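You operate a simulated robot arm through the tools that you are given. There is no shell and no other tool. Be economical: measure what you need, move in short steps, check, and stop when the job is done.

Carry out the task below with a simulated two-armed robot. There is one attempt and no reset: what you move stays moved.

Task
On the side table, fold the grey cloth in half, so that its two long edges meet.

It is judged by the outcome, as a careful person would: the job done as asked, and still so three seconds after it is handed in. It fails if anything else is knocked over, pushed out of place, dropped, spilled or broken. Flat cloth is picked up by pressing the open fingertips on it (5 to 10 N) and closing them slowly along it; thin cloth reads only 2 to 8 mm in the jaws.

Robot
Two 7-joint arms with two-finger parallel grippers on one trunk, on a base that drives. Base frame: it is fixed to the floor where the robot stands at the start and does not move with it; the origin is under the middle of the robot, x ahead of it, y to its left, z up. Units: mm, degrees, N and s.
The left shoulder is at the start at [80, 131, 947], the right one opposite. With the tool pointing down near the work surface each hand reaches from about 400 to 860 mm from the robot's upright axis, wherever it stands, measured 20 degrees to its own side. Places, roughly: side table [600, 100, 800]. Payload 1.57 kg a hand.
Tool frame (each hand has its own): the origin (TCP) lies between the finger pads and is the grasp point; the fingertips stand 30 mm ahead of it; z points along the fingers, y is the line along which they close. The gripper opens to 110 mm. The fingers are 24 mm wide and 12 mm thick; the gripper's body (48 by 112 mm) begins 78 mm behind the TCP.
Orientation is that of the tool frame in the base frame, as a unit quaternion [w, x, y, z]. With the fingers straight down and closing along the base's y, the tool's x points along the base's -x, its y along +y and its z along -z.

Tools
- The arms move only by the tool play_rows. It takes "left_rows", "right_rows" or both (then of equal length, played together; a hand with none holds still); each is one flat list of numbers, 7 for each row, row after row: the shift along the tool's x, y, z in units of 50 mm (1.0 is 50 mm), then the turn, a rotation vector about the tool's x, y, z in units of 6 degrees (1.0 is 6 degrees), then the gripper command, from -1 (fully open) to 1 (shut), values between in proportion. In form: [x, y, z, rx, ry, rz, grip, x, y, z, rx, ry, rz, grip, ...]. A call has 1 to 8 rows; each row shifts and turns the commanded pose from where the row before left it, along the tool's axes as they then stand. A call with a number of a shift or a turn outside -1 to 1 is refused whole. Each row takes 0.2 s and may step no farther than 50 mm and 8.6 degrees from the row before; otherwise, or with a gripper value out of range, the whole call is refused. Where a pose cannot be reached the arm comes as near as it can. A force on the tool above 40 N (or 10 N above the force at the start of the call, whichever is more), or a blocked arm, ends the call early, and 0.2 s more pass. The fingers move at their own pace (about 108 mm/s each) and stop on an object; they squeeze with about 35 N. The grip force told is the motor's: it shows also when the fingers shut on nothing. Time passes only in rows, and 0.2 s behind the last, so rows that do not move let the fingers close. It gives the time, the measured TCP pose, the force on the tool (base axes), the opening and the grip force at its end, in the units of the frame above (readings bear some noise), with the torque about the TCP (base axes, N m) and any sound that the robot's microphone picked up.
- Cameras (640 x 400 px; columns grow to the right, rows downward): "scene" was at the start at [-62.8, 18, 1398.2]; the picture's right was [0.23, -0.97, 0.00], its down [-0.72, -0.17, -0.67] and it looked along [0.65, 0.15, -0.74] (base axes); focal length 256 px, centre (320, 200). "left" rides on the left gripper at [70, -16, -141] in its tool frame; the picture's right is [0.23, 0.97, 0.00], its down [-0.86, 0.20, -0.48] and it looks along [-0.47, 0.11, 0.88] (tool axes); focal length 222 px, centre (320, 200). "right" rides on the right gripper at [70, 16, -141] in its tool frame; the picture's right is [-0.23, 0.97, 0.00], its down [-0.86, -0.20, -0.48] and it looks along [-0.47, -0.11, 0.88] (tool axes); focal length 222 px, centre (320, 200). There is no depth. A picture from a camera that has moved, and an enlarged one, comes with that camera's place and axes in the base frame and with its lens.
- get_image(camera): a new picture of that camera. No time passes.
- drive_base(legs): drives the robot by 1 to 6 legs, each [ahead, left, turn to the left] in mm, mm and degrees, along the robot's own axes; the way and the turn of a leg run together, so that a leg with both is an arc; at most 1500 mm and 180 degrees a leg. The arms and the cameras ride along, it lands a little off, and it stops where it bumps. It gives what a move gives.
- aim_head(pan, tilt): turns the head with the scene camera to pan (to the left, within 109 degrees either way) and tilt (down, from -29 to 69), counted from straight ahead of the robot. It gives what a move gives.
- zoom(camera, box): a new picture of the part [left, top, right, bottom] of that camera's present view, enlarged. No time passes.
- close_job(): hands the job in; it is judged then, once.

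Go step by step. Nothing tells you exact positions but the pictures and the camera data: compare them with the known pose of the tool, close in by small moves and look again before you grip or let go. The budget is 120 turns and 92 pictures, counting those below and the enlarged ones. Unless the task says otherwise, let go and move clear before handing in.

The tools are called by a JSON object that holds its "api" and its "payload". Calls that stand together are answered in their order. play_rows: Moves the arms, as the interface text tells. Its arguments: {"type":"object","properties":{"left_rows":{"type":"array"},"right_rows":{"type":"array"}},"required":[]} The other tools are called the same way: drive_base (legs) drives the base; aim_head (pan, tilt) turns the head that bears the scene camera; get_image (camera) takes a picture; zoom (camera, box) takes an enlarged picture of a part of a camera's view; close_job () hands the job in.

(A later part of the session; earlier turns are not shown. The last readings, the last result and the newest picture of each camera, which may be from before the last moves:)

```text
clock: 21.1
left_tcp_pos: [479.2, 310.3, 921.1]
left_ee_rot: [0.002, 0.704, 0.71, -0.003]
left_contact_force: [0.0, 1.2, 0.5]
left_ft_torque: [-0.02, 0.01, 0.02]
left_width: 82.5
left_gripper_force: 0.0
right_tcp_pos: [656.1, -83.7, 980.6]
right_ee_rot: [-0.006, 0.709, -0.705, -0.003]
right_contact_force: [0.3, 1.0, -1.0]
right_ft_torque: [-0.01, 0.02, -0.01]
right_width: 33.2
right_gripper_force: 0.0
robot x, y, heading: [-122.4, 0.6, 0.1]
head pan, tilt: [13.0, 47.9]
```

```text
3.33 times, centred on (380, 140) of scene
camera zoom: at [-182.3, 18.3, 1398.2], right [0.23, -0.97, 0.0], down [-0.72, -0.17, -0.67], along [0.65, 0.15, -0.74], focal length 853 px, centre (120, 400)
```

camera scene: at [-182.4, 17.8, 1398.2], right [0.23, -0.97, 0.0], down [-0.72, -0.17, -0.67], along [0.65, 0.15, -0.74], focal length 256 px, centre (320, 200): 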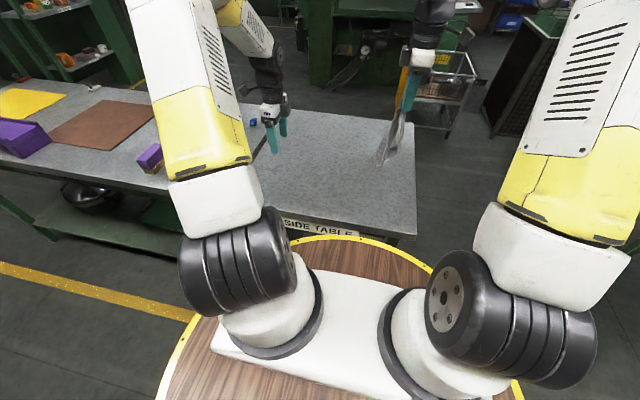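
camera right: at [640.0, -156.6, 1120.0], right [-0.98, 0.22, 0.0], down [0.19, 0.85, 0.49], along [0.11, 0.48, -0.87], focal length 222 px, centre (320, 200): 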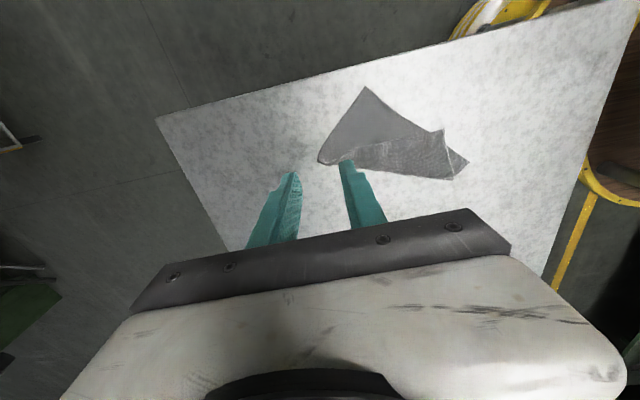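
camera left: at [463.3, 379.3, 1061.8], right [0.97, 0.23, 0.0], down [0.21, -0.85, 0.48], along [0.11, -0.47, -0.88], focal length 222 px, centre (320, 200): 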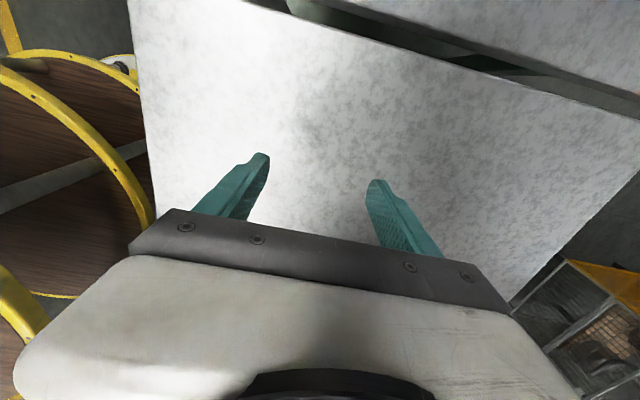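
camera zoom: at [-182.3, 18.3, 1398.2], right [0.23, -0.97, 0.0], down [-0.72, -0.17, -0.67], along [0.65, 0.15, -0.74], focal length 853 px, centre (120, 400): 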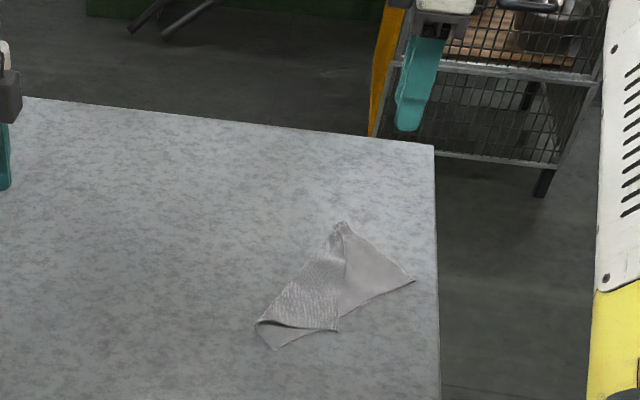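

{"api": "play_rows", "payload": {"left_rows": [-0.86, 0.045, 0.12, 0, 0, 0, 0.5, -0.86, 0.045, 0.12, 0, 0, 0, 0.5, -0.86, 0.045, 0.12, 0, 0, 0, 0.5, -0.86, 0.045, 0.12, 0, 0, 0, 0.5, -0.86, 0.045, 0.12, 0, 0, 0, 0.5, -0.86, 0.045, 0.12, 0, 0, 0, 0.5, -0.86, 0.045, 0.12, 0, 0, 0, 0.5, -0.86, 0.045, 0.12, 0, 0, 0, 0.5], "right_rows": [0.8, 0.3, 0, 0, 0, 0, 0.5, 0.8, 0.3, 0, 0, 0, 0, 0.5, 0.8, 0.3, 0, 0, 0, 0, 0.5, 0.8, 0.3, 0, 0, 0, 0, 0.5, 0, 0, 0, 0, 0, 0, 0.5, 0, 0, 0, 0, 0, 0, 0.5, 0, 0, 0, 0, 0, 0, 0.5, 0, 0, 0, 0, 0, 0, 0.5]}}

{"api": "get_image", "payload": {"camera": "left"}}

```text
clock: 22.9
left_tcp_pos: [500.3, -34.4, 873.7]
left_ee_rot: [0.002, 0.704, 0.71, -0.004]
left_contact_force: [-0.4, 0.9, -0.1]
left_ft_torque: [-0.06, -0.04, -0.04]
left_width: 27.5
left_gripper_force: 0.2
right_tcp_pos: [598.3, -246.0, 976.6]
right_ee_rot: [-0.006, 0.709, -0.706, -0.003]
right_contact_force: [-0.4, -0.5, 0.5]
right_ft_torque: [-0.08, -0.01, 0.01]
right_width: 27.5
right_gripper_force: 0.1
robot x, y, heading: [-117.9, -0.8, 0.0]
head pan, tilt: [13.0, 47.9]
```

```text
53 pictures are left
camera left: at [482.7, 36.2, 1015.6], right [0.97, 0.24, 0.0], down [0.21, -0.85, 0.48], along [0.11, -0.47, -0.88], focal length 222 px, centre (320, 200)
```

left: 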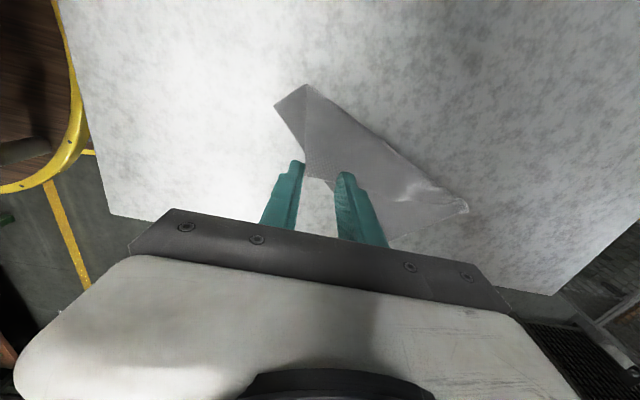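

{"api": "play_rows", "payload": {"left_rows": [0, 0.24, 0.38, 0, 0, 0, 0.55, 0, 0, 0.38, 0, 0, 0, 0.55, 0, 0, 0.02, 0, 0, 0, 0.55, 0, 0, 0, 0, 0, 0, 0.55]}}

{"api": "zoom", "payload": {"camera": "left", "box": [220, 60, 460, 260]}}

```text
clock: 23.9
left_tcp_pos: [511.6, -34.4, 836.1]
left_ee_rot: [0.001, 0.705, 0.709, -0.003]
left_contact_force: [0.0, 0.1, -0.3]
left_ft_torque: [-0.01, -0.02, 0.02]
left_width: 24.7
left_gripper_force: 0.0
right_tcp_pos: [597.4, -246.1, 977.1]
right_ee_rot: [-0.006, 0.71, -0.705, -0.002]
right_contact_force: [-0.4, -0.3, -1.0]
right_ft_torque: [-0.02, 0.04, 0.0]
right_width: 27.6
right_gripper_force: 0.1
robot x, y, heading: [-117.2, 1.6, 0.2]
head pan, tilt: [13.0, 47.9]
```

```text
2.00 times, centred on (340, 160) of left
camera zoom: at [495.0, 34.7, 976.4], right [0.97, 0.23, 0.0], down [0.21, -0.85, 0.48], along [0.11, -0.47, -0.88], focal length 444 px, centre (280, 280)
```

zoom: 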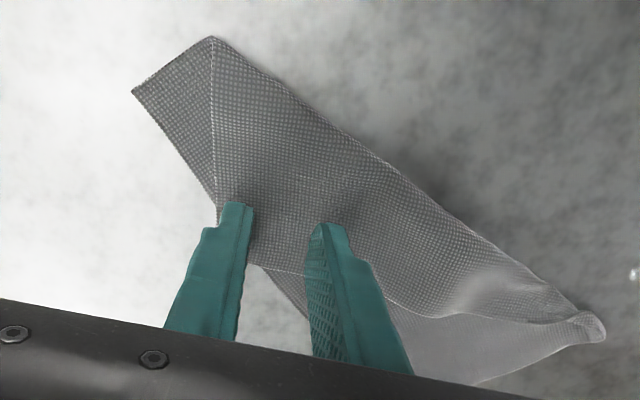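

{"api": "play_rows", "payload": {"left_rows": [0, 0, 0.05, 0, 0, 0, 0.55, 0, 0, 0.02, 0, 0, 0, 0.55, 0, 0, 0, 0, 0, 0, 0.55]}}

```text
clock: 24.7
left_tcp_pos: [511.2, -35.5, 831.9]
left_ee_rot: [0.002, 0.704, 0.71, -0.003]
left_contact_force: [-0.4, 0.1, 1.6]
left_ft_torque: [0.01, 0.02, 0.04]
left_width: 24.8
left_gripper_force: 0.0
right_tcp_pos: [595.8, -246.2, 977.5]
right_ee_rot: [-0.006, 0.709, -0.705, -0.002]
right_contact_force: [-0.2, 0.2, -0.3]
right_ft_torque: [0.0, -0.02, 0.01]
right_width: 27.5
right_gripper_force: 0.1
robot x, y, heading: [-119.9, 0.8, 0.1]
head pan, tilt: [13.0, 47.9]
```

{"api": "play_rows", "payload": {"left_rows": [0, 0, 0.016, 0, 0, 0, 0.55, 0, 0, 0, 0, 0, 0, 0.6, 0, 0, 0, 0, 0, 0, 0.67, 0, 0, 0, 0, 0, 0, 0.74, 0, 0, 0, 0, 0, 0, 0.81, 0, 0, 0, 0, 0, 0, 0.88, 0, 0, 0, 0, 0, 0, 0.95, 0, 0, 0, 0, 0, 0, 1]}}

{"api": "play_rows", "payload": {"left_rows": [0, 0, -0.2, 0, 0, 0, 1, 0, 0, -0.2, 0, 0, 0, 1, 0, 0, -0.2, 0, 0, 0, 1]}}

{"api": "zoom", "payload": {"camera": "left", "box": [220, 60, 460, 260]}}

```text
clock: 26.5
left_tcp_pos: [511.1, -35.4, 832.6]
left_ee_rot: [0.002, 0.704, 0.71, -0.003]
left_contact_force: [-0.8, 0.8, 8.8]
left_ft_torque: [0.02, 0.07, 0.03]
left_width: 2.0
left_gripper_force: 24.1
right_tcp_pos: [598.2, -246.3, 977.1]
right_ee_rot: [-0.007, 0.709, -0.705, -0.003]
right_contact_force: [0.3, 0.6, 0.5]
right_ft_torque: [0.01, 0.01, 0.02]
right_width: 27.8
right_gripper_force: 0.0
robot x, y, heading: [-118.6, -0.6, -0.1]
head pan, tilt: [13.0, 47.9]
```

```text
clock: 27.3
left_tcp_pos: [510.8, -35.6, 862.4]
left_ee_rot: [0.001, 0.704, 0.71, -0.003]
left_contact_force: [0.4, 0.5, 0.4]
left_ft_torque: [0.0, 0.01, 0.03]
left_width: 2.2
left_gripper_force: 24.1
right_tcp_pos: [597.5, -246.9, 976.7]
right_ee_rot: [-0.007, 0.709, -0.705, -0.003]
right_contact_force: [-0.4, -0.4, -0.2]
right_ft_torque: [-0.03, 0.01, -0.04]
right_width: 27.5
right_gripper_force: 0.0
robot x, y, heading: [-118.1, -1.0, 0.1]
head pan, tilt: [13.0, 47.9]
```

```text
2.00 times, centred on (340, 160) of left
camera zoom: at [495.1, 34.6, 1002.9], right [0.97, 0.24, 0.0], down [0.21, -0.85, 0.48], along [0.11, -0.47, -0.88], focal length 444 px, centre (280, 280)
```

zoom: 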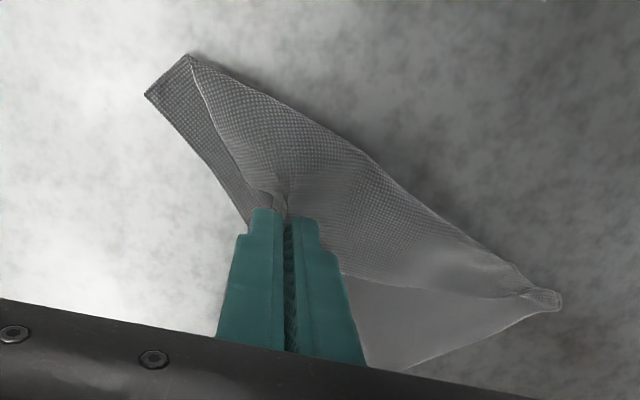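

Only the top flap is held, so I swing it open over its fold line.

{"api": "play_rows", "payload": {"left_rows": [0.2, 0.06, -0.3, 0, 0, 0, 1, 0.36, 0.08, -0.3, 0, 0, 0, 1, 0.44, 0.1, -0.1, 0, 0, 0, 1, 0.44, 0.12, 0.1, 0, 0, 0, 1, 0.4, 0.12, 0.4, 0, 0, 0, 1, 0.2, 0.1, 0.5, 0, 0, 0, 1, 0, 0, 0, 0, 0, 0, 1]}}

{"api": "zoom", "payload": {"camera": "scene", "box": [300, 80, 440, 200]}}

{"api": "get_image", "payload": {"camera": "left"}}

```text
clock: 28.9
left_tcp_pos: [541.3, 67.8, 845.0]
left_ee_rot: [0.002, 0.704, 0.71, -0.003]
left_contact_force: [0.7, -0.3, -0.5]
left_ft_torque: [0.01, -0.01, -0.02]
left_width: 2.0
left_gripper_force: 23.8
right_tcp_pos: [598.0, -245.1, 977.1]
right_ee_rot: [-0.006, 0.709, -0.706, -0.002]
right_contact_force: [0.7, -0.2, -0.6]
right_ft_torque: [0.0, 0.04, -0.03]
right_width: 27.4
right_gripper_force: 0.2
robot x, y, heading: [-116.8, 1.3, 0.0]
head pan, tilt: [13.0, 47.9]
```

```text
3.33 times, centred on (370, 140) of scene
camera zoom: at [-182.5, 17.9, 1398.2], right [0.23, -0.97, 0.0], down [-0.72, -0.17, -0.67], along [0.65, 0.15, -0.74], focal length 853 px, centre (153, 400)
```

zoom: 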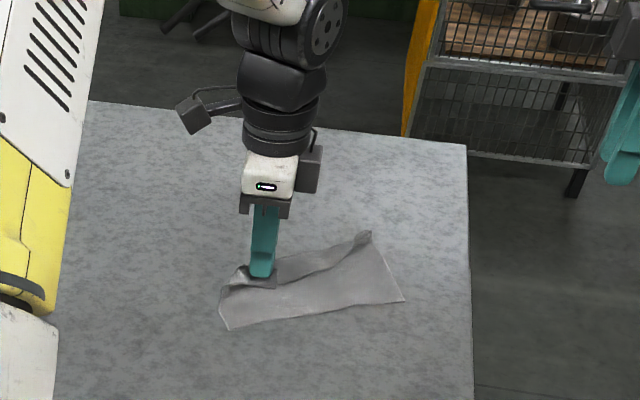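

```text
49 pictures are left
camera left: at [524.0, 137.6, 986.1], right [0.97, 0.23, 0.0], down [0.21, -0.85, 0.48], along [0.11, -0.47, -0.88], focal length 222 px, centre (320, 200)
```

left: 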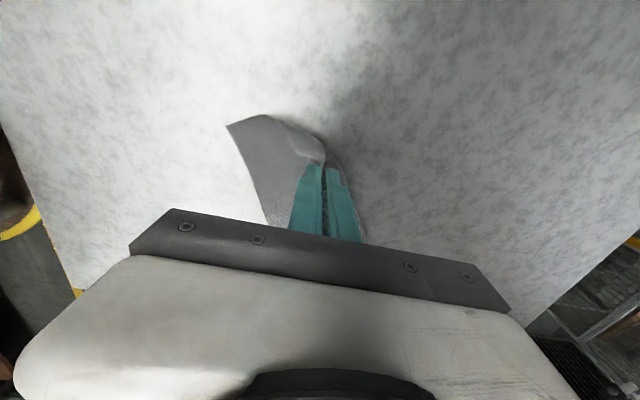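

{"api": "play_rows", "payload": {"left_rows": [0.25, 0.13, 0, 0, 0, 0, 1, 0.25, 0.13, 0.05, 0, 0, 0, 1, 0.25, 0.13, 0.05, 0, 0, 0, 1, 0, 0, 0.1, 0, 0, 0, 1, 0, 0, 0, 0, 0, 0, 0.8, 0, 0, 0, 0, 0, 0, 0.5, 0, 0, -0.5, 0, 0, 0, 0.4, 0, 0, -1, 0, 0, 0, 0.4]}}

{"api": "zoom", "payload": {"camera": "scene", "box": [300, 80, 440, 200]}}

{"api": "get_image", "payload": {"camera": "left"}}

```text
clock: 30.7
left_tcp_pos: [559.3, 103.2, 909.8]
left_ee_rot: [0.002, 0.704, 0.71, -0.003]
left_contact_force: [0.2, -0.4, 0.6]
left_ft_torque: [0.0, 0.0, 0.01]
left_width: 32.9
left_gripper_force: 0.0
right_tcp_pos: [596.6, -246.6, 977.8]
right_ee_rot: [-0.006, 0.709, -0.706, -0.002]
right_contact_force: [0.2, 0.6, -0.1]
right_ft_torque: [0.0, 0.03, 0.0]
right_width: 27.4
right_gripper_force: 0.1
robot x, y, heading: [-117.7, 2.5, -0.1]
head pan, tilt: [13.0, 47.9]
```

```text
3.33 times, centred on (370, 140) of scene
camera zoom: at [-182.1, 18.0, 1398.2], right [0.23, -0.97, 0.0], down [-0.72, -0.17, -0.67], along [0.65, 0.15, -0.74], focal length 853 px, centre (153, 400)
```

zoom: 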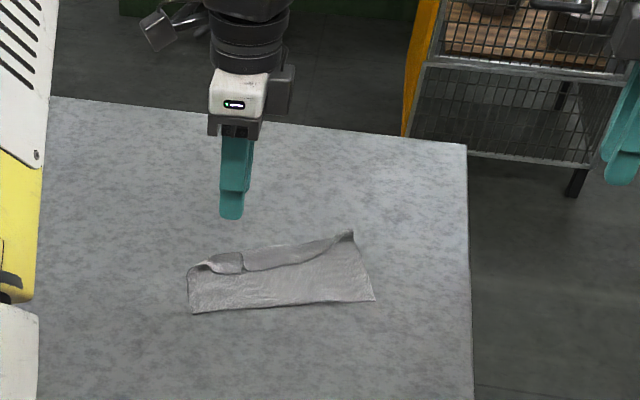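

```text
47 pictures are left
camera left: at [543.3, 174.6, 1051.4], right [0.97, 0.23, 0.0], down [0.21, -0.85, 0.48], along [0.11, -0.47, -0.87], focal length 222 px, centre (320, 200)
```

left: 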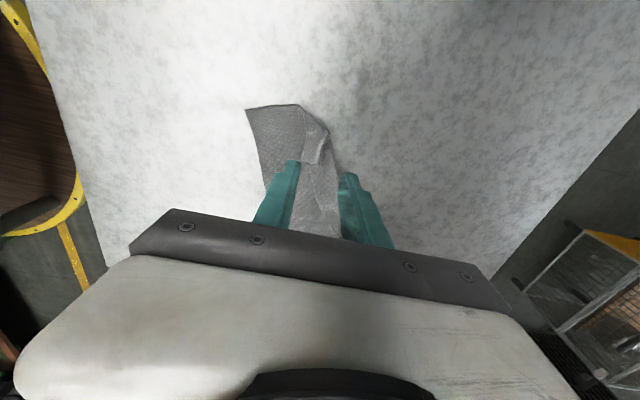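

{"api": "play_rows", "payload": {"left_rows": [0.8, 0, -0.4, 0, 0, 0, 0.4, 0.8, 0, -0.4, 0, 0, 0, 0.4, 0.8, 0, -0.4, 0, 0, 0, 0.4]}}

{"api": "zoom", "payload": {"camera": "left", "box": [200, 100, 440, 250]}}

{"api": "zoom", "payload": {"camera": "scene", "box": [340, 135, 420, 185]}}

{"api": "zoom", "payload": {"camera": "right", "box": [300, 50, 540, 200]}}

```text
clock: 31.5
left_tcp_pos: [559.5, 223.0, 971.3]
left_ee_rot: [0.002, 0.704, 0.71, -0.003]
left_contact_force: [0.6, 0.7, 1.0]
left_ft_torque: [0.06, 0.0, -0.01]
left_width: 33.0
left_gripper_force: 0.0
right_tcp_pos: [597.2, -247.0, 976.9]
right_ee_rot: [-0.007, 0.708, -0.706, -0.003]
right_contact_force: [0.1, -1.4, 0.2]
right_ft_torque: [-0.01, -0.01, 0.04]
right_width: 27.3
right_gripper_force: 0.1
robot x, y, heading: [-119.1, 1.1, 0.0]
head pan, tilt: [13.0, 47.9]
```

```text
2.67 times, centred on (320, 175) of left
camera zoom: at [542.9, 295.1, 1111.4], right [0.97, 0.23, 0.0], down [0.21, -0.85, 0.48], along [0.11, -0.47, -0.88], focal length 592 px, centre (320, 267)
```

zoom: 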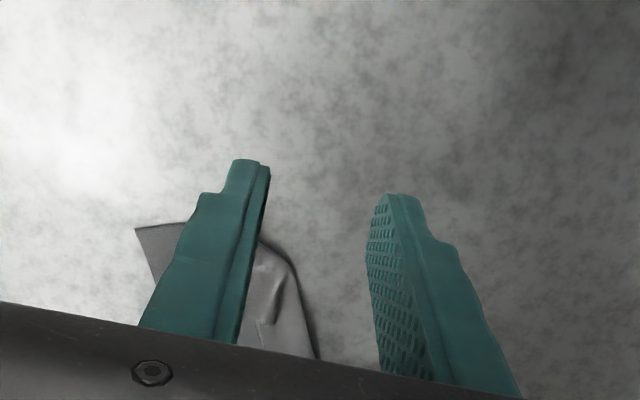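

```text
8.00 times, centred on (380, 160) of scene
camera zoom: at [-182.3, 17.7, 1398.2], right [0.23, -0.97, 0.0], down [-0.72, -0.17, -0.67], along [0.65, 0.15, -0.74], focal length 2046 px, centre (-160, 520)
```

zoom: 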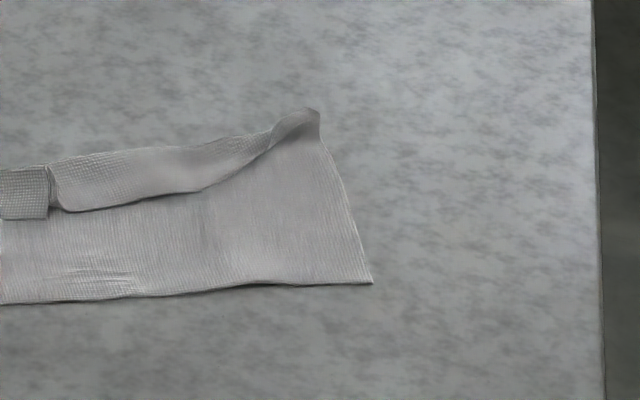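

```text
2.67 times, centred on (420, 125) of right
camera zoom: at [580.8, -318.8, 1117.7], right [-0.97, 0.22, 0.0], down [0.19, 0.85, 0.49], along [0.11, 0.48, -0.87], focal length 592 px, centre (53, 400)
```

zoom: 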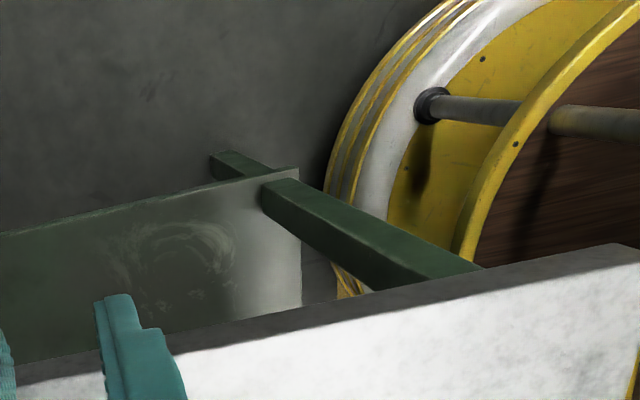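

{"api": "zoom", "payload": {"camera": "scene", "box": [310, 120, 410, 183]}}

```text
6.35 times, centred on (360, 152) of scene
camera zoom: at [-182.3, 17.7, 1398.2], right [0.23, -0.97, 0.0], down [-0.72, -0.17, -0.67], along [0.65, 0.15, -0.74], focal length 1624 px, centre (66, 508)
```

zoom: 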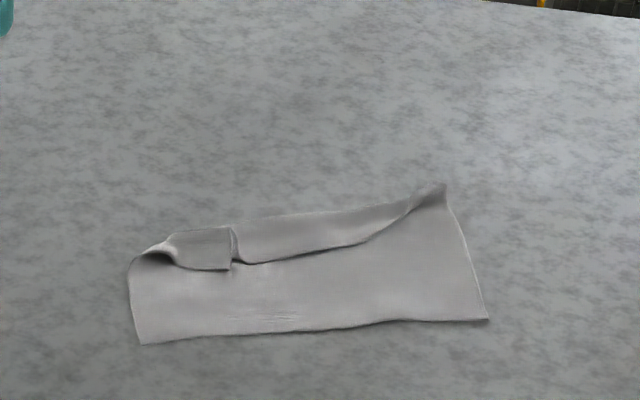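

The far strip is already folded over towards the near edge, with its free edge facing near, so I only need to drag that flap further to the near edge. I turn both hands back so they close along y for small pinches on the flap.

{"api": "play_rows", "payload": {"left_rows": [0, 0, 0, 0, 0, -1, 0.7, 0, 0, 0, 0, 0, -1, 0.7, 0, 0, 0, 0, 0, -1, 0.7, 0, 0, 0, 0, 0, -1, 0.7, 0, 0, 0, 0, 0, -1, 0.7, 0, 0, 0, 0, 0, -1, 0.7, 0, 0, 0, 0, 0, -1, 0.7, 0, 0, 0, 0, 0, -1, 0.7], "right_rows": [0, 0, 0, 0, 0, 1, 0.7, 0, 0, 0, 0, 0, 1, 0.7, 0, 0, 0, 0, 0, 1, 0.7, 0, 0, 0, 0, 0, 1, 0.7, 0, 0, 0, 0, 0, 1, 0.7, 0, 0, 0, 0, 0, 1, 0.7, 0, 0, 0, 0, 0, 1, 0.7, 0, 0, 0, 0, 0, 1, 0.7]}}

{"api": "play_rows", "payload": {"left_rows": [0, 0, 0, 0, 0, -1, 0.7, 0, 0, 0, 0, 0, -1, 0.7, 0, 0, 0, 0, 0, -1, 0.7, 0, 0, 0, 0, 0, -1, 0.7, 0, 0, 0, 0, 0, -1, 0.7, 0, 0, 0, 0, 0, -1, 0.7, 0, 0, 0, 0, 0, -1, 0.7, 0, 0, 0, 0, 0, 0, 0.7], "right_rows": [0, 0, 0, 0, 0, 1, 0.7, 0, 0, 0, 0, 0, 1, 0.7, 0, 0, 0, 0, 0, 1, 0.7, 0, 0, 0, 0, 0, 1, 0.7, 0, 0, 0, 0, 0, 1, 0.7, 0, 0, 0, 0, 0, 1, 0.7, 0, 0, 0, 0, 0, 1, 0.7, 0, 0, 0, 0, 0, 0, 0.7]}}

{"api": "zoom", "payload": {"camera": "left", "box": [0, 0, 320, 200]}}

{"api": "zoom", "payload": {"camera": "right", "box": [320, 0, 640, 200]}}

```text
clock: 33.3
left_tcp_pos: [557.5, 224.6, 970.0]
left_ee_rot: [0.001, 0.355, 0.935, -0.004]
left_contact_force: [-0.8, 0.4, 0.3]
left_ft_torque: [0.02, -0.01, 0.0]
left_width: 16.5
left_gripper_force: 0.1
right_tcp_pos: [598.8, -246.6, 977.0]
right_ee_rot: [0.005, -0.36, 0.933, 0.005]
right_contact_force: [0.5, -0.6, -0.2]
right_ft_torque: [0.0, 0.01, -0.05]
right_width: 16.4
right_gripper_force: 0.1
robot x, y, heading: [-122.3, 0.9, -0.1]
head pan, tilt: [13.0, 47.9]
```

```text
clock: 35.1
left_tcp_pos: [558.3, 225.8, 970.5]
left_ee_rot: [-0.001, -0.005, 1.0, -0.003]
left_contact_force: [0.0, 1.0, 0.6]
left_ft_torque: [-0.05, 0.0, 0.01]
left_width: 16.1
left_gripper_force: 0.0
right_tcp_pos: [598.9, -246.8, 977.1]
right_ee_rot: [0.003, -0.002, 1.0, 0.006]
right_contact_force: [0.0, -1.5, -0.1]
right_ft_torque: [0.03, -0.02, 0.02]
right_width: 16.6
right_gripper_force: 0.0
robot x, y, heading: [-121.0, 7.1, 0.2]
head pan, tilt: [13.0, 47.9]
```

```text
2.00 times, centred on (160, 100) of left
camera zoom: at [489.1, 209.3, 1111.3], right [-0.24, 0.97, -0.01], down [0.85, 0.21, 0.48], along [0.46, 0.11, -0.88], focal length 444 px, centre (640, 400)
```

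zoom: 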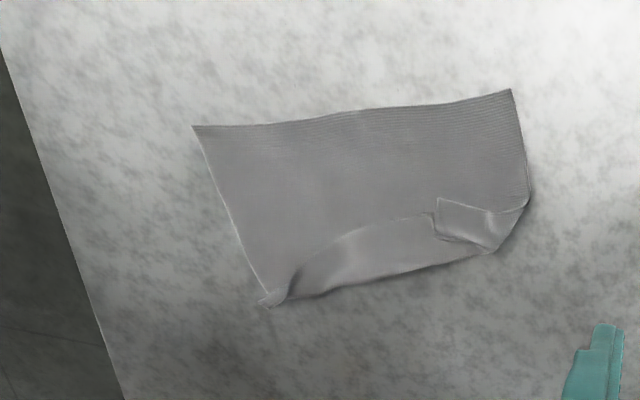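

```text
2.00 times, centred on (480, 100) of right
camera zoom: at [527.3, -231.8, 1118.6], right [0.22, 0.97, 0.01], down [0.85, -0.2, 0.48], along [0.47, -0.1, -0.88], focal length 444 px, centre (0, 400)
```

zoom: 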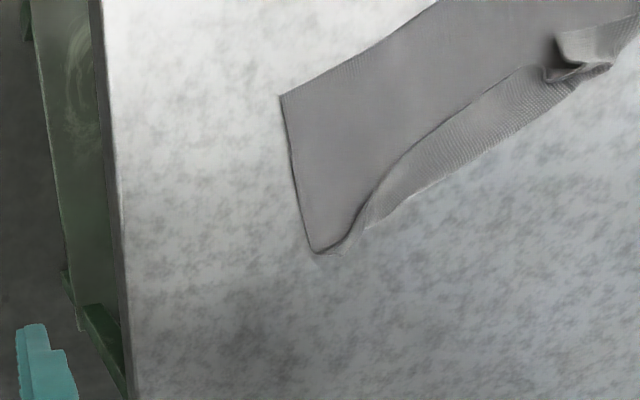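

FL is a dog-ear at about (540,89) and needs to go to NL at (473,127) with a −90° turn. I move the left hand over it.

{"api": "play_rows", "payload": {"left_rows": [0.055, -0.59, 0.55, 0, 0, 0, 0.7, 0.055, -0.59, 0.55, 0, 0, 0, 0.7, 0.055, -0.59, 0.55, 0, 0, 0, 0.7, 0.055, -0.59, 0.55, 0, 0, 0, 0.7, 0, 0, 0.4, 0, 0, 0, 0.7, 0, 0, 0, 0, 0, 0, 0.7]}}

{"api": "zoom", "payload": {"camera": "left", "box": [200, 60, 440, 260]}}

```text
clock: 36.5
left_tcp_pos: [547.4, 106.5, 840.7]
left_ee_rot: [0.0, -0.004, 1.0, -0.004]
left_contact_force: [-1.1, 0.3, -0.2]
left_ft_torque: [0.0, 0.0, 0.0]
left_width: 16.8
left_gripper_force: 0.1
right_tcp_pos: [597.6, -246.0, 977.2]
right_ee_rot: [0.003, -0.002, 1.0, 0.006]
right_contact_force: [-0.3, 0.1, 0.9]
right_ft_torque: [0.02, -0.01, 0.01]
right_width: 16.4
right_gripper_force: 0.1
robot x, y, heading: [-117.0, -1.9, 0.1]
head pan, tilt: [13.0, 47.9]
```

```text
2.00 times, centred on (320, 160) of left
camera zoom: at [478.2, 90.2, 982.5], right [-0.24, 0.97, -0.01], down [0.85, 0.21, 0.48], along [0.46, 0.11, -0.88], focal length 444 px, centre (320, 280)
```

zoom: 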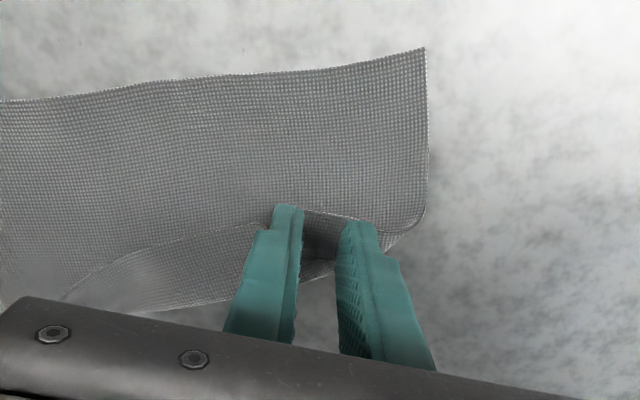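

{"api": "play_rows", "payload": {"left_rows": [0, 0, 0.1, 0, 0, 0, 0.7, 0, 0, 0.04, 0, 0, 0, 0.7, 0, 0, 0, 0, 0, 0, 0.7]}}

```text
clock: 37.3
left_tcp_pos: [546.5, 106.6, 833.2]
left_ee_rot: [-0.001, -0.004, 1.0, -0.004]
left_contact_force: [-0.6, 0.0, 2.0]
left_ft_torque: [0.0, 0.01, -0.04]
left_width: 16.6
left_gripper_force: 0.2
right_tcp_pos: [597.7, -246.5, 977.6]
right_ee_rot: [0.003, -0.003, 1.0, 0.006]
right_contact_force: [0.3, -0.9, -0.1]
right_ft_torque: [0.01, 0.01, -0.03]
right_width: 16.6
right_gripper_force: 0.0
robot x, y, heading: [-119.6, -3.7, 0.2]
head pan, tilt: [13.0, 47.9]
```

{"api": "play_rows", "payload": {"left_rows": [0, 0, 0.015, 0, 0, 0, 0.7, 0, 0, 0, 0, 0, 0, 0.74, 0, 0, 0, 0, 0, 0, 0.79, 0, 0, 0, 0, 0, 0, 0.84, 0, 0, 0, 0, 0, 0, 0.89, 0, 0, 0, 0, 0, 0, 0.94, 0, 0, 0, 0, 0, 0, 1, 0, 0, 0, 0, 0, 0, 1]}}

{"api": "play_rows", "payload": {"left_rows": [0, 0, -0.2, 0, 0, 0, 1, 0, 0, -0.2, 0, 0, 0, 1, 0, 0, 0, 0, 0, 0, 1]}}

{"api": "zoom", "payload": {"camera": "left", "box": [200, 60, 440, 260]}}

```text
clock: 39.1
left_tcp_pos: [548.0, 106.1, 833.7]
left_ee_rot: [-0.001, -0.005, 1.0, -0.003]
left_contact_force: [0.0, -0.7, 1.3]
left_ft_torque: [-0.01, -0.04, -0.01]
left_width: 1.4
left_gripper_force: 23.1
right_tcp_pos: [598.0, -245.9, 977.0]
right_ee_rot: [0.002, -0.002, 1.0, 0.005]
right_contact_force: [0.1, -1.3, -0.2]
right_ft_torque: [-0.02, 0.05, 0.04]
right_width: 16.7
right_gripper_force: 0.0
robot x, y, heading: [-119.0, -0.0, 0.0]
head pan, tilt: [13.0, 47.9]
```

```text
clock: 39.9
left_tcp_pos: [548.1, 106.2, 854.2]
left_ee_rot: [-0.001, -0.004, 1.0, -0.003]
left_contact_force: [0.1, 0.5, 0.0]
left_ft_torque: [0.0, 0.02, 0.04]
left_width: 1.2
left_gripper_force: 23.4
right_tcp_pos: [599.0, -244.9, 977.5]
right_ee_rot: [0.003, -0.003, 1.0, 0.007]
right_contact_force: [0.7, -0.4, -0.6]
right_ft_torque: [0.05, 0.01, 0.0]
right_width: 16.6
right_gripper_force: 0.1
robot x, y, heading: [-119.0, 0.2, 0.0]
head pan, tilt: [13.0, 47.9]
```

```text
2.00 times, centred on (320, 160) of left
camera zoom: at [478.4, 90.3, 995.0], right [-0.23, 0.97, -0.01], down [0.85, 0.21, 0.48], along [0.46, 0.11, -0.88], focal length 444 px, centre (320, 280)
```

zoom: 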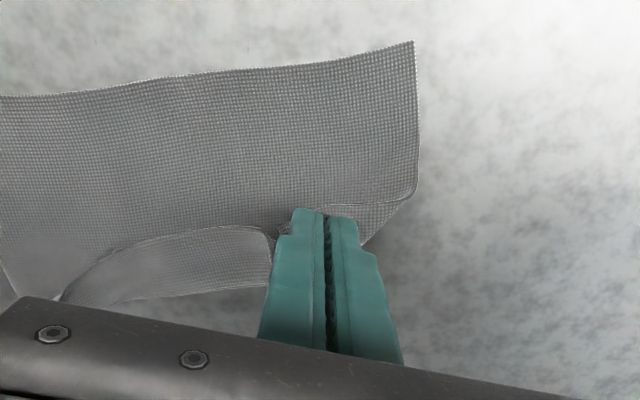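

{"api": "play_rows", "payload": {"left_rows": [0.1, 0.03, -0.05, 0, 0, 1, 1, 0.103, 0.019, -0.05, 0, 0, 1, 1, 0.104, 0.009, -0.05, 0, 0, 1, 1, 0.104, -0.002, -0.05, 0, 0, 1, 1, 0.104, -0.013, 0, 0, 0, 1, 1, 0.102, -0.024, 0, 0, 0, 1, 1, 0.099, -0.035, 0, 0, 0, 1, 1, 0.094, -0.045, 0, 0, 0, 1, 1]}}

{"api": "play_rows", "payload": {"left_rows": [0.041, -0.033, 0, 0, 0, 1, 1, 0.037, -0.037, 0, 0, 0, 1, 1, 0.033, -0.041, 0, 0, 0, 1, 1, 0.029, -0.044, 0, 0, 0, 1, 1, 0.024, -0.047, 0, 0, 0, 1, 1, 0.019, -0.049, 0, 0, 0, 1, 1, 0.013, -0.051, 0, 0, 0, 1, 1, 0, 0, 0.1, 0, 0, 0, 1]}}

{"api": "get_image", "payload": {"camera": "left"}}

{"api": "zoom", "payload": {"camera": "scene", "box": [310, 120, 410, 183]}}

```text
clock: 41.7
left_tcp_pos: [508.2, 118.8, 861.8]
left_ee_rot: [0.001, 0.404, 0.915, -0.003]
left_contact_force: [0.8, 1.0, -0.7]
left_ft_torque: [0.03, -0.03, 0.0]
left_width: 1.5
left_gripper_force: 22.9
right_tcp_pos: [597.6, -246.7, 978.1]
right_ee_rot: [0.003, -0.003, 1.0, 0.006]
right_contact_force: [-0.3, 0.3, -0.2]
right_ft_torque: [-0.01, -0.02, 0.02]
right_width: 16.4
right_gripper_force: 0.0
robot x, y, heading: [-117.5, -2.3, -0.1]
head pan, tilt: [13.0, 47.9]
```

```text
clock: 43.5
left_tcp_pos: [490.1, 121.9, 858.5]
left_ee_rot: [0.002, 0.705, 0.71, -0.003]
left_contact_force: [-0.3, 0.5, -0.2]
left_ft_torque: [0.04, 0.0, 0.03]
left_width: 1.3
left_gripper_force: 22.8
right_tcp_pos: [596.7, -245.5, 977.5]
right_ee_rot: [0.003, -0.003, 1.0, 0.006]
right_contact_force: [0.2, -0.1, 0.2]
right_ft_torque: [0.02, -0.01, 0.02]
right_width: 16.6
right_gripper_force: 0.1
robot x, y, heading: [-119.2, 1.0, 0.1]
head pan, tilt: [13.0, 47.9]
```

```text
38 pictures are left
camera left: at [473.0, 191.4, 998.9], right [0.97, 0.23, 0.0], down [0.21, -0.85, 0.48], along [0.11, -0.47, -0.88], focal length 222 px, centre (320, 200)
```

left: 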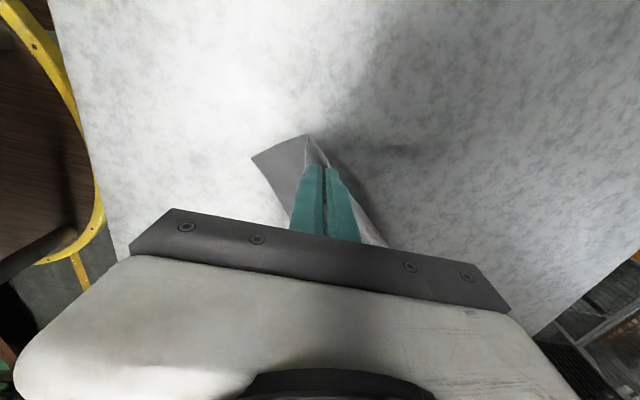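

```text
6.35 times, centred on (360, 152) of scene
camera zoom: at [-182.5, 18.0, 1398.2], right [0.23, -0.97, 0.0], down [-0.72, -0.17, -0.67], along [0.65, 0.15, -0.74], focal length 1624 px, centre (66, 508)
```

zoom: 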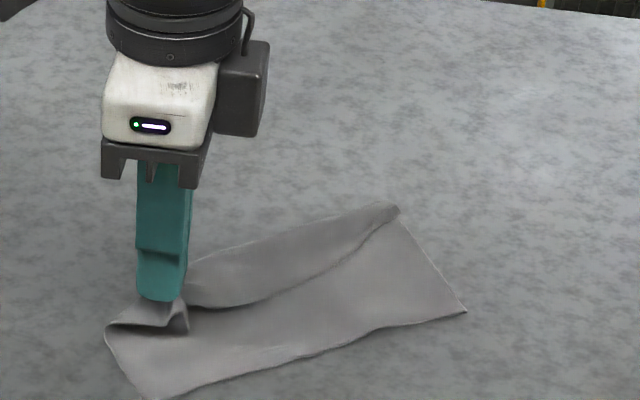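

The base got dragged a bit (NL now at about (427,114)), and the crease on the left side is already near half width. I'll pin the base with the right hand's closed fingertips at about (522,8) before moving FL the rest of the way.

{"api": "play_rows", "payload": {"right_rows": [0.214, 0.726, 0.37, 0, 0, 0, 1, 0.214, 0.726, 0.37, 0, 0, 0, 1, 0.214, 0.726, 0.37, 0, 0, 0, 1, 0.214, 0.726, 0.37, 0, 0, 0, 1, 0.214, 0.726, 0.37, 0, 0, 0, 1, 0.214, 0.726, 0.37, 0, 0, 0, 1, 0.214, 0.726, 0.37, 0, 0, 0, 1, 0, 0, 0.1, 0, 0, 0, 1]}}

{"api": "get_image", "payload": {"camera": "right"}}

```text
clock: 45.3
left_tcp_pos: [490.0, 121.6, 858.0]
left_ee_rot: [0.002, 0.705, 0.71, -0.004]
left_contact_force: [-0.3, -0.1, -0.1]
left_ft_torque: [0.01, 0.01, 0.04]
left_width: 1.1
left_gripper_force: 23.4
right_tcp_pos: [522.4, 9.7, 845.6]
right_ee_rot: [0.003, -0.004, 1.0, 0.006]
right_contact_force: [-0.2, -0.9, 0.9]
right_ft_torque: [-0.04, 0.02, -0.01]
right_width: 0.1
right_gripper_force: 21.4
robot x, y, heading: [-118.8, -1.0, -0.3]
head pan, tilt: [13.0, 47.9]
```

```text
36 pictures are left
camera right: at [451.1, 23.8, 987.2], right [0.22, 0.97, 0.01], down [0.85, -0.2, 0.48], along [0.47, -0.1, -0.88], focal length 222 px, centre (320, 200)
```

right: 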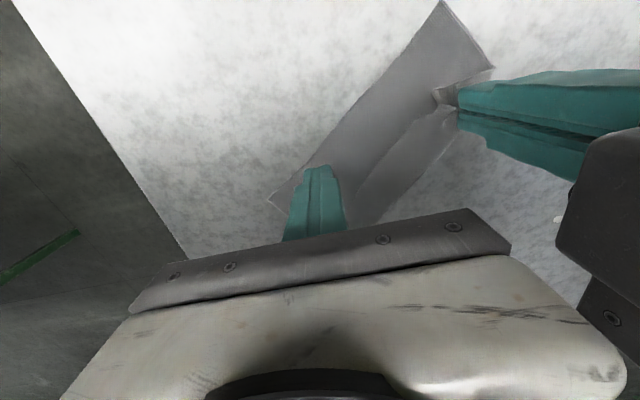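

{"api": "play_rows", "payload": {"right_rows": [0, 0, 0.22, 0, 0, 0, 1, 0, 0, 0.08, 0, 0, 0, 1, 0, 0, 0.03, 0, 0, 0, 1, 0, 0, 0, 0, 0, 0, 1]}}

```text
clock: 46.3
left_tcp_pos: [488.4, 119.8, 859.0]
left_ee_rot: [0.002, 0.705, 0.709, -0.003]
left_contact_force: [0.3, -0.4, -0.6]
left_ft_torque: [0.0, -0.01, 0.04]
left_width: 1.4
left_gripper_force: 23.1
right_tcp_pos: [523.2, 9.9, 830.8]
right_ee_rot: [0.005, -0.003, 1.0, 0.007]
right_contact_force: [-4.4, -2.2, 25.4]
right_ft_torque: [-0.16, 0.29, 0.01]
right_width: 0.2
right_gripper_force: 21.7
robot x, y, heading: [-118.5, 1.2, 0.1]
head pan, tilt: [13.0, 47.9]
```

{"api": "play_rows", "payload": {"left_rows": [-0.04, -0.12, -0.2, 0, 0, 0, 1, -0.06, -0.2, -0.12, 0, 0, 0, 1, -0.08, -0.2, 0, 0, 0, 0, 1, -0.06, -0.2, 0.16, 0, 0, 0, 1, -0.06, -0.16, 0.24, 0, 0, 0, 1, 0, 0, 0, 0, 0, 0, 1]}}

{"api": "get_image", "payload": {"camera": "right"}}

{"api": "get_image", "payload": {"camera": "left"}}

```text
clock: 47.6
left_tcp_pos: [444.0, 105.8, 855.0]
left_ee_rot: [0.001, 0.705, 0.709, -0.004]
left_contact_force: [0.5, -0.7, 0.2]
left_ft_torque: [-0.03, 0.01, 0.04]
left_width: 1.6
left_gripper_force: 23.2
right_tcp_pos: [523.1, 10.3, 831.1]
right_ee_rot: [0.005, -0.003, 1.0, 0.007]
right_contact_force: [-0.4, 0.3, 5.8]
right_ft_torque: [-0.03, 0.02, 0.0]
right_width: 0.0
right_gripper_force: 21.3
robot x, y, heading: [-119.1, 1.5, -0.0]
head pan, tilt: [13.0, 47.9]
stopped in row 6 (right hand): the force on the tool passed its limit at 40 N (the readings are from after the stop); the commanded pose is now the measured one
```

```text
35 pictures are left
camera right: at [452.3, 23.8, 972.5], right [0.22, 0.97, 0.02], down [0.85, -0.2, 0.48], along [0.48, -0.09, -0.87], focal length 222 px, centre (320, 200)
```

right: 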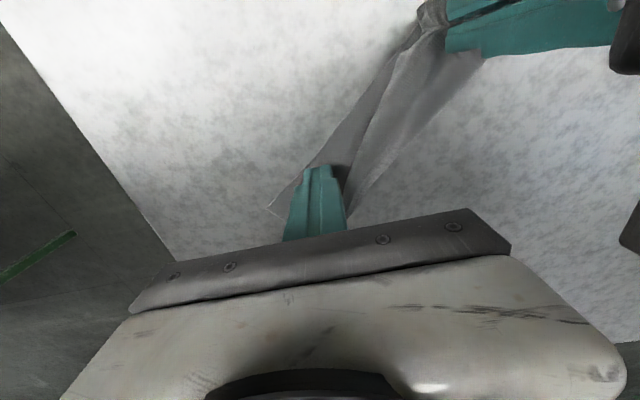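

```text
34 pictures are left
camera left: at [428.8, 176.3, 995.6], right [0.97, 0.23, 0.0], down [0.21, -0.85, 0.48], along [0.11, -0.47, -0.88], focal length 222 px, centre (320, 200)
```

left: 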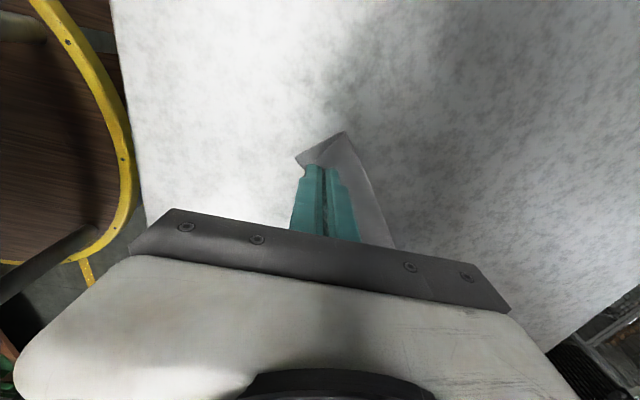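

{"api": "zoom", "payload": {"camera": "left", "box": [270, 110, 390, 210]}}

{"api": "zoom", "payload": {"camera": "right", "box": [360, 0, 500, 90]}}

```text
4.00 times, centred on (330, 160) of left
camera zoom: at [428.8, 176.3, 995.6], right [0.97, 0.23, 0.0], down [0.21, -0.85, 0.48], along [0.11, -0.47, -0.88], focal length 888 px, centre (280, 360)
```

zoom: 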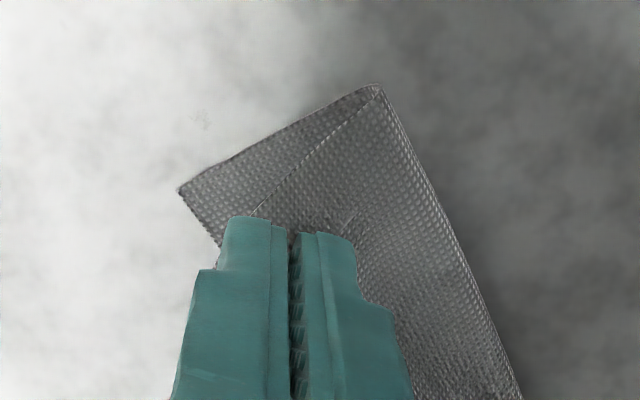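

```text
4.44 times, centred on (430, 45) of right
camera zoom: at [452.3, 23.8, 972.5], right [0.22, 0.97, 0.02], down [0.85, -0.2, 0.48], along [0.48, -0.09, -0.87], focal length 987 px, centre (-169, 889)
```

zoom: 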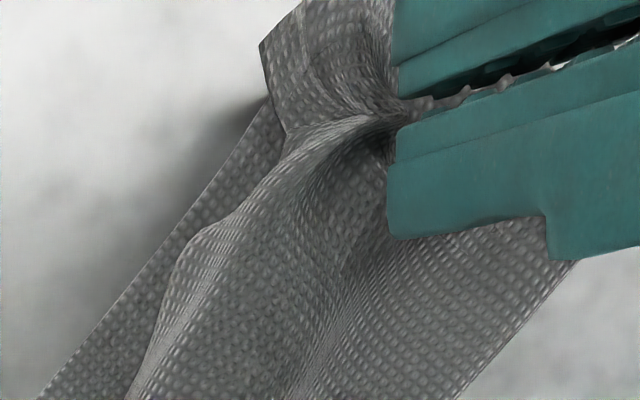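

FL is almost over NL. I nudge it by about (−8,+12), lower it and release.

{"api": "play_rows", "payload": {"left_rows": [0.12, -0.08, 0.05, 0, 0, 0, 1, 0.12, -0.08, 0.1, 0, 0, 0, 1, 0, 0, 0.15, 0, 0, 0, 1, 0, 0, 0.08, 0, 0, 0, 1, 0, 0, 0, 0, 0, 0, 0.9, 0, 0, 0, 0, 0, 0, 0.7, 0, 0, -0.1, 0, 0, 0, 0.6, 0, 0, -0.3, 0, 0, 0, 0.6]}}

{"api": "play_rows", "payload": {"left_rows": [0.2, 0, -0.8, 0, 0, 0, 0.6, 0.9, 0, -0.4, 0, 0, 0, 0.6, 0.9, 0, -0.4, 0, 0, 0, 0.6, 0.9, 0, -0.4, 0, 0, 0, 0.6], "right_rows": [0, 0, -0.6, 0, 0, 0, 1, 0, 0, -0.8, 0, 0, 0, 1, 0, -0.7, -0.7, 0, 0, 0, 1, 0, -0.9, -0.4, 0, 0, 0, 1]}}

{"api": "zoom", "payload": {"camera": "scene", "box": [310, 120, 410, 183]}}

{"api": "get_image", "payload": {"camera": "right"}}

```text
clock: 49.4
left_tcp_pos: [437.6, 116.7, 856.5]
left_ee_rot: [0.001, 0.704, 0.71, -0.003]
left_contact_force: [-0.7, -0.2, -0.6]
left_ft_torque: [-0.03, 0.03, 0.0]
left_width: 21.9
left_gripper_force: 0.1
right_tcp_pos: [524.1, 9.7, 831.7]
right_ee_rot: [0.005, -0.003, 1.0, 0.007]
right_contact_force: [1.6, -0.1, 20.2]
right_ft_torque: [-0.12, 0.04, 0.05]
right_width: 0.0
right_gripper_force: 21.4
robot x, y, heading: [-119.6, -1.3, 0.1]
head pan, tilt: [13.0, 47.9]
```

```text
clock: 50.4
left_tcp_pos: [435.7, 263.7, 955.7]
left_ee_rot: [0.001, 0.705, 0.709, -0.002]
left_contact_force: [0.5, 1.0, 0.3]
left_ft_torque: [-0.03, 0.02, 0.03]
left_width: 22.1
left_gripper_force: 0.0
right_tcp_pos: [522.8, -71.4, 953.3]
right_ee_rot: [0.003, -0.004, 1.0, 0.007]
right_contact_force: [0.1, -0.1, -0.3]
right_ft_torque: [0.0, 0.0, -0.02]
right_width: 0.0
right_gripper_force: 21.6
robot x, y, heading: [-120.7, 3.7, -0.2]
head pan, tilt: [13.0, 47.9]
```

```text
6.35 times, centred on (360, 152) of scene
camera zoom: at [-182.2, 18.2, 1398.2], right [0.23, -0.97, 0.0], down [-0.72, -0.17, -0.67], along [0.65, 0.15, -0.74], focal length 1624 px, centre (66, 508)
```

zoom: 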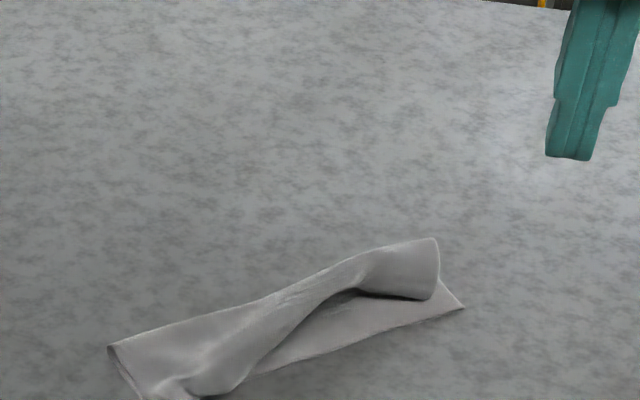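

```text
30 pictures are left
camera right: at [451.6, -58.1, 1095.0], right [0.22, 0.98, 0.01], down [0.85, -0.2, 0.48], along [0.47, -0.09, -0.88], focal length 222 px, centre (320, 200)
```

right: 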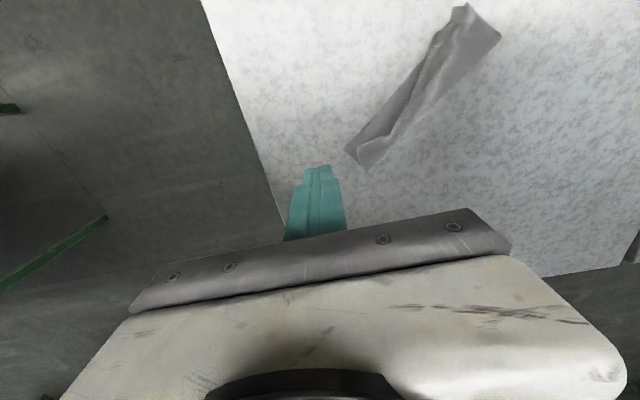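

The whole strip has rolled over nicely, and FR is now folded over too. I look closely.

{"api": "zoom", "payload": {"camera": "right", "box": [320, 0, 520, 180]}}

{"api": "zoom", "payload": {"camera": "scene", "box": [310, 140, 400, 200]}}

```text
2.22 times, centred on (420, 90) of right
camera zoom: at [451.6, -58.1, 1095.0], right [0.22, 0.98, 0.01], down [0.85, -0.2, 0.48], along [0.47, -0.09, -0.88], focal length 494 px, centre (98, 444)
```

zoom: 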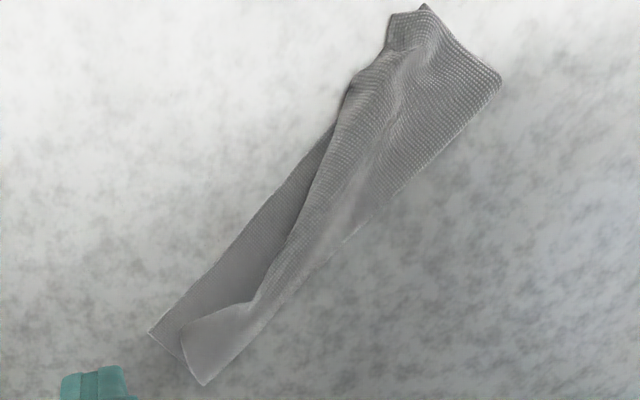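

```text
6.67 times, centred on (355, 170) of scene
camera zoom: at [-182.2, 18.2, 1398.2], right [0.23, -0.97, 0.0], down [-0.72, -0.17, -0.67], along [0.65, 0.15, -0.74], focal length 1705 px, centre (87, 400)
```

zoom: 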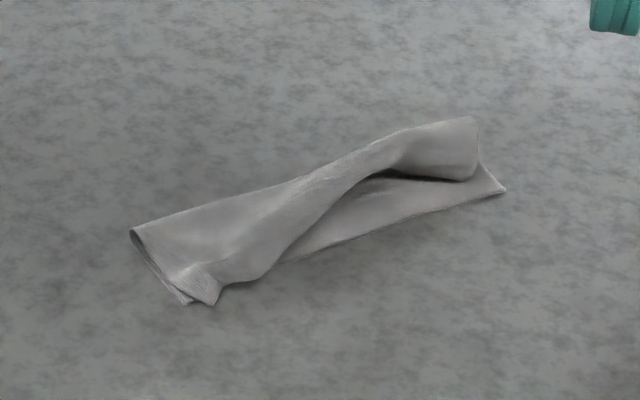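

FL sits about 16 mm off NL and FR about 20 mm off NR, and the middle of the free edge is slack. I'll pinch the top layer at both ends and pull it apart towards the corners.

{"api": "play_rows", "payload": {"left_rows": [-0.642, 0.03, 0.442, 0, 0, 0, 0.7, -0.642, 0.03, 0.442, 0, 0, 0, 0.7, -0.642, 0.03, 0.442, 0, 0, 0, 0.7, -0.642, 0.03, 0.442, 0, 0, 0, 0.7, -0.642, 0.03, 0.442, 0, 0, 0, 0.7, 0, 0, 0, 0, 0, 0, 0.7], "right_rows": [-0.13, 0.27, 0.412, 0, 0, 0, 0.7, -0.13, 0.27, 0.412, 0, 0, 0, 0.7, -0.13, 0.27, 0.412, 0, 0, 0, 0.7, -0.13, 0.27, 0.412, 0, 0, 0, 0.7, -0.13, 0.27, 0.412, 0, 0, 0, 0.7, 0, 0, 0, 0, 0, 0, 0.7]}}

{"api": "zoom", "payload": {"camera": "right", "box": [240, 60, 480, 260]}}

{"api": "zoom", "payload": {"camera": "left", "box": [200, 60, 440, 260]}}

```text
clock: 51.8
left_tcp_pos: [444.4, 101.1, 846.7]
left_ee_rot: [0.002, 0.704, 0.71, -0.003]
left_contact_force: [-0.6, -0.8, 0.3]
left_ft_torque: [0.01, 0.0, -0.01]
left_width: 16.5
left_gripper_force: 0.0
right_tcp_pos: [555.8, -3.1, 853.2]
right_ee_rot: [0.004, -0.003, 1.0, 0.007]
right_contact_force: [-0.1, -0.2, 0.2]
right_ft_torque: [-0.02, -0.03, 0.01]
right_width: 16.6
right_gripper_force: 0.1
robot x, y, heading: [-117.8, -3.4, 0.0]
head pan, tilt: [13.0, 47.9]
```

```text
2.00 times, centred on (360, 160) of right
camera zoom: at [484.5, 11.7, 994.1], right [0.22, 0.97, 0.02], down [0.85, -0.2, 0.48], along [0.47, -0.09, -0.88], focal length 444 px, centre (240, 280)
```

zoom: 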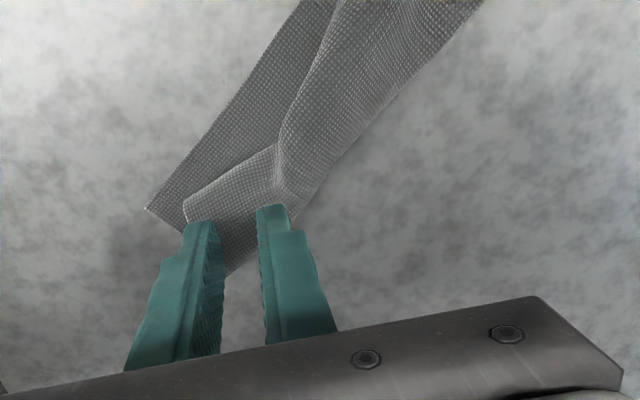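

```text
2.00 times, centred on (320, 160) of left
camera zoom: at [427.9, 172.2, 986.6], right [0.97, 0.23, 0.0], down [0.21, -0.85, 0.48], along [0.11, -0.47, -0.88], focal length 444 px, centre (320, 280)
```

zoom: 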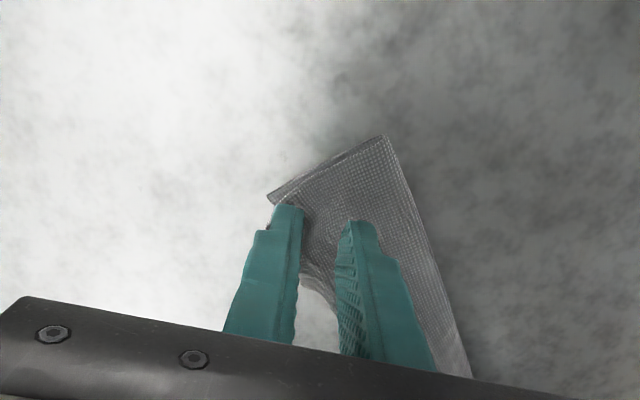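

{"api": "play_rows", "payload": {"left_rows": [0.12, 0, 0.16, 0, 0, 0, 0.7, 0, 0, 0.08, 0, 0, 0, 0.7, 0, 0, 0.02, 0, 0, 0, 0.7, 0, 0, 0, 0, 0, 0, 0.7], "right_rows": [0, 0, 0.2, 0, 0, 0, 0.7, 0, 0, 0.14, 0, 0, 0, 0.7, 0, 0, 0.06, 0, 0, 0, 0.7, 0, 0, 0, 0, 0, 0, 0.7]}}

```text
clock: 52.8
left_tcp_pos: [444.5, 107.7, 831.8]
left_ee_rot: [0.002, 0.705, 0.71, -0.004]
left_contact_force: [0.6, -1.2, 3.2]
left_ft_torque: [-0.01, 0.05, 0.01]
left_width: 16.5
left_gripper_force: 0.0
right_tcp_pos: [556.6, -1.5, 834.2]
right_ee_rot: [0.004, -0.003, 1.0, 0.007]
right_contact_force: [-0.9, -0.3, 7.5]
right_ft_torque: [-0.09, 0.05, -0.01]
right_width: 16.4
right_gripper_force: 0.0
robot x, y, heading: [-120.5, -4.8, -0.2]
head pan, tilt: [13.0, 47.9]
```

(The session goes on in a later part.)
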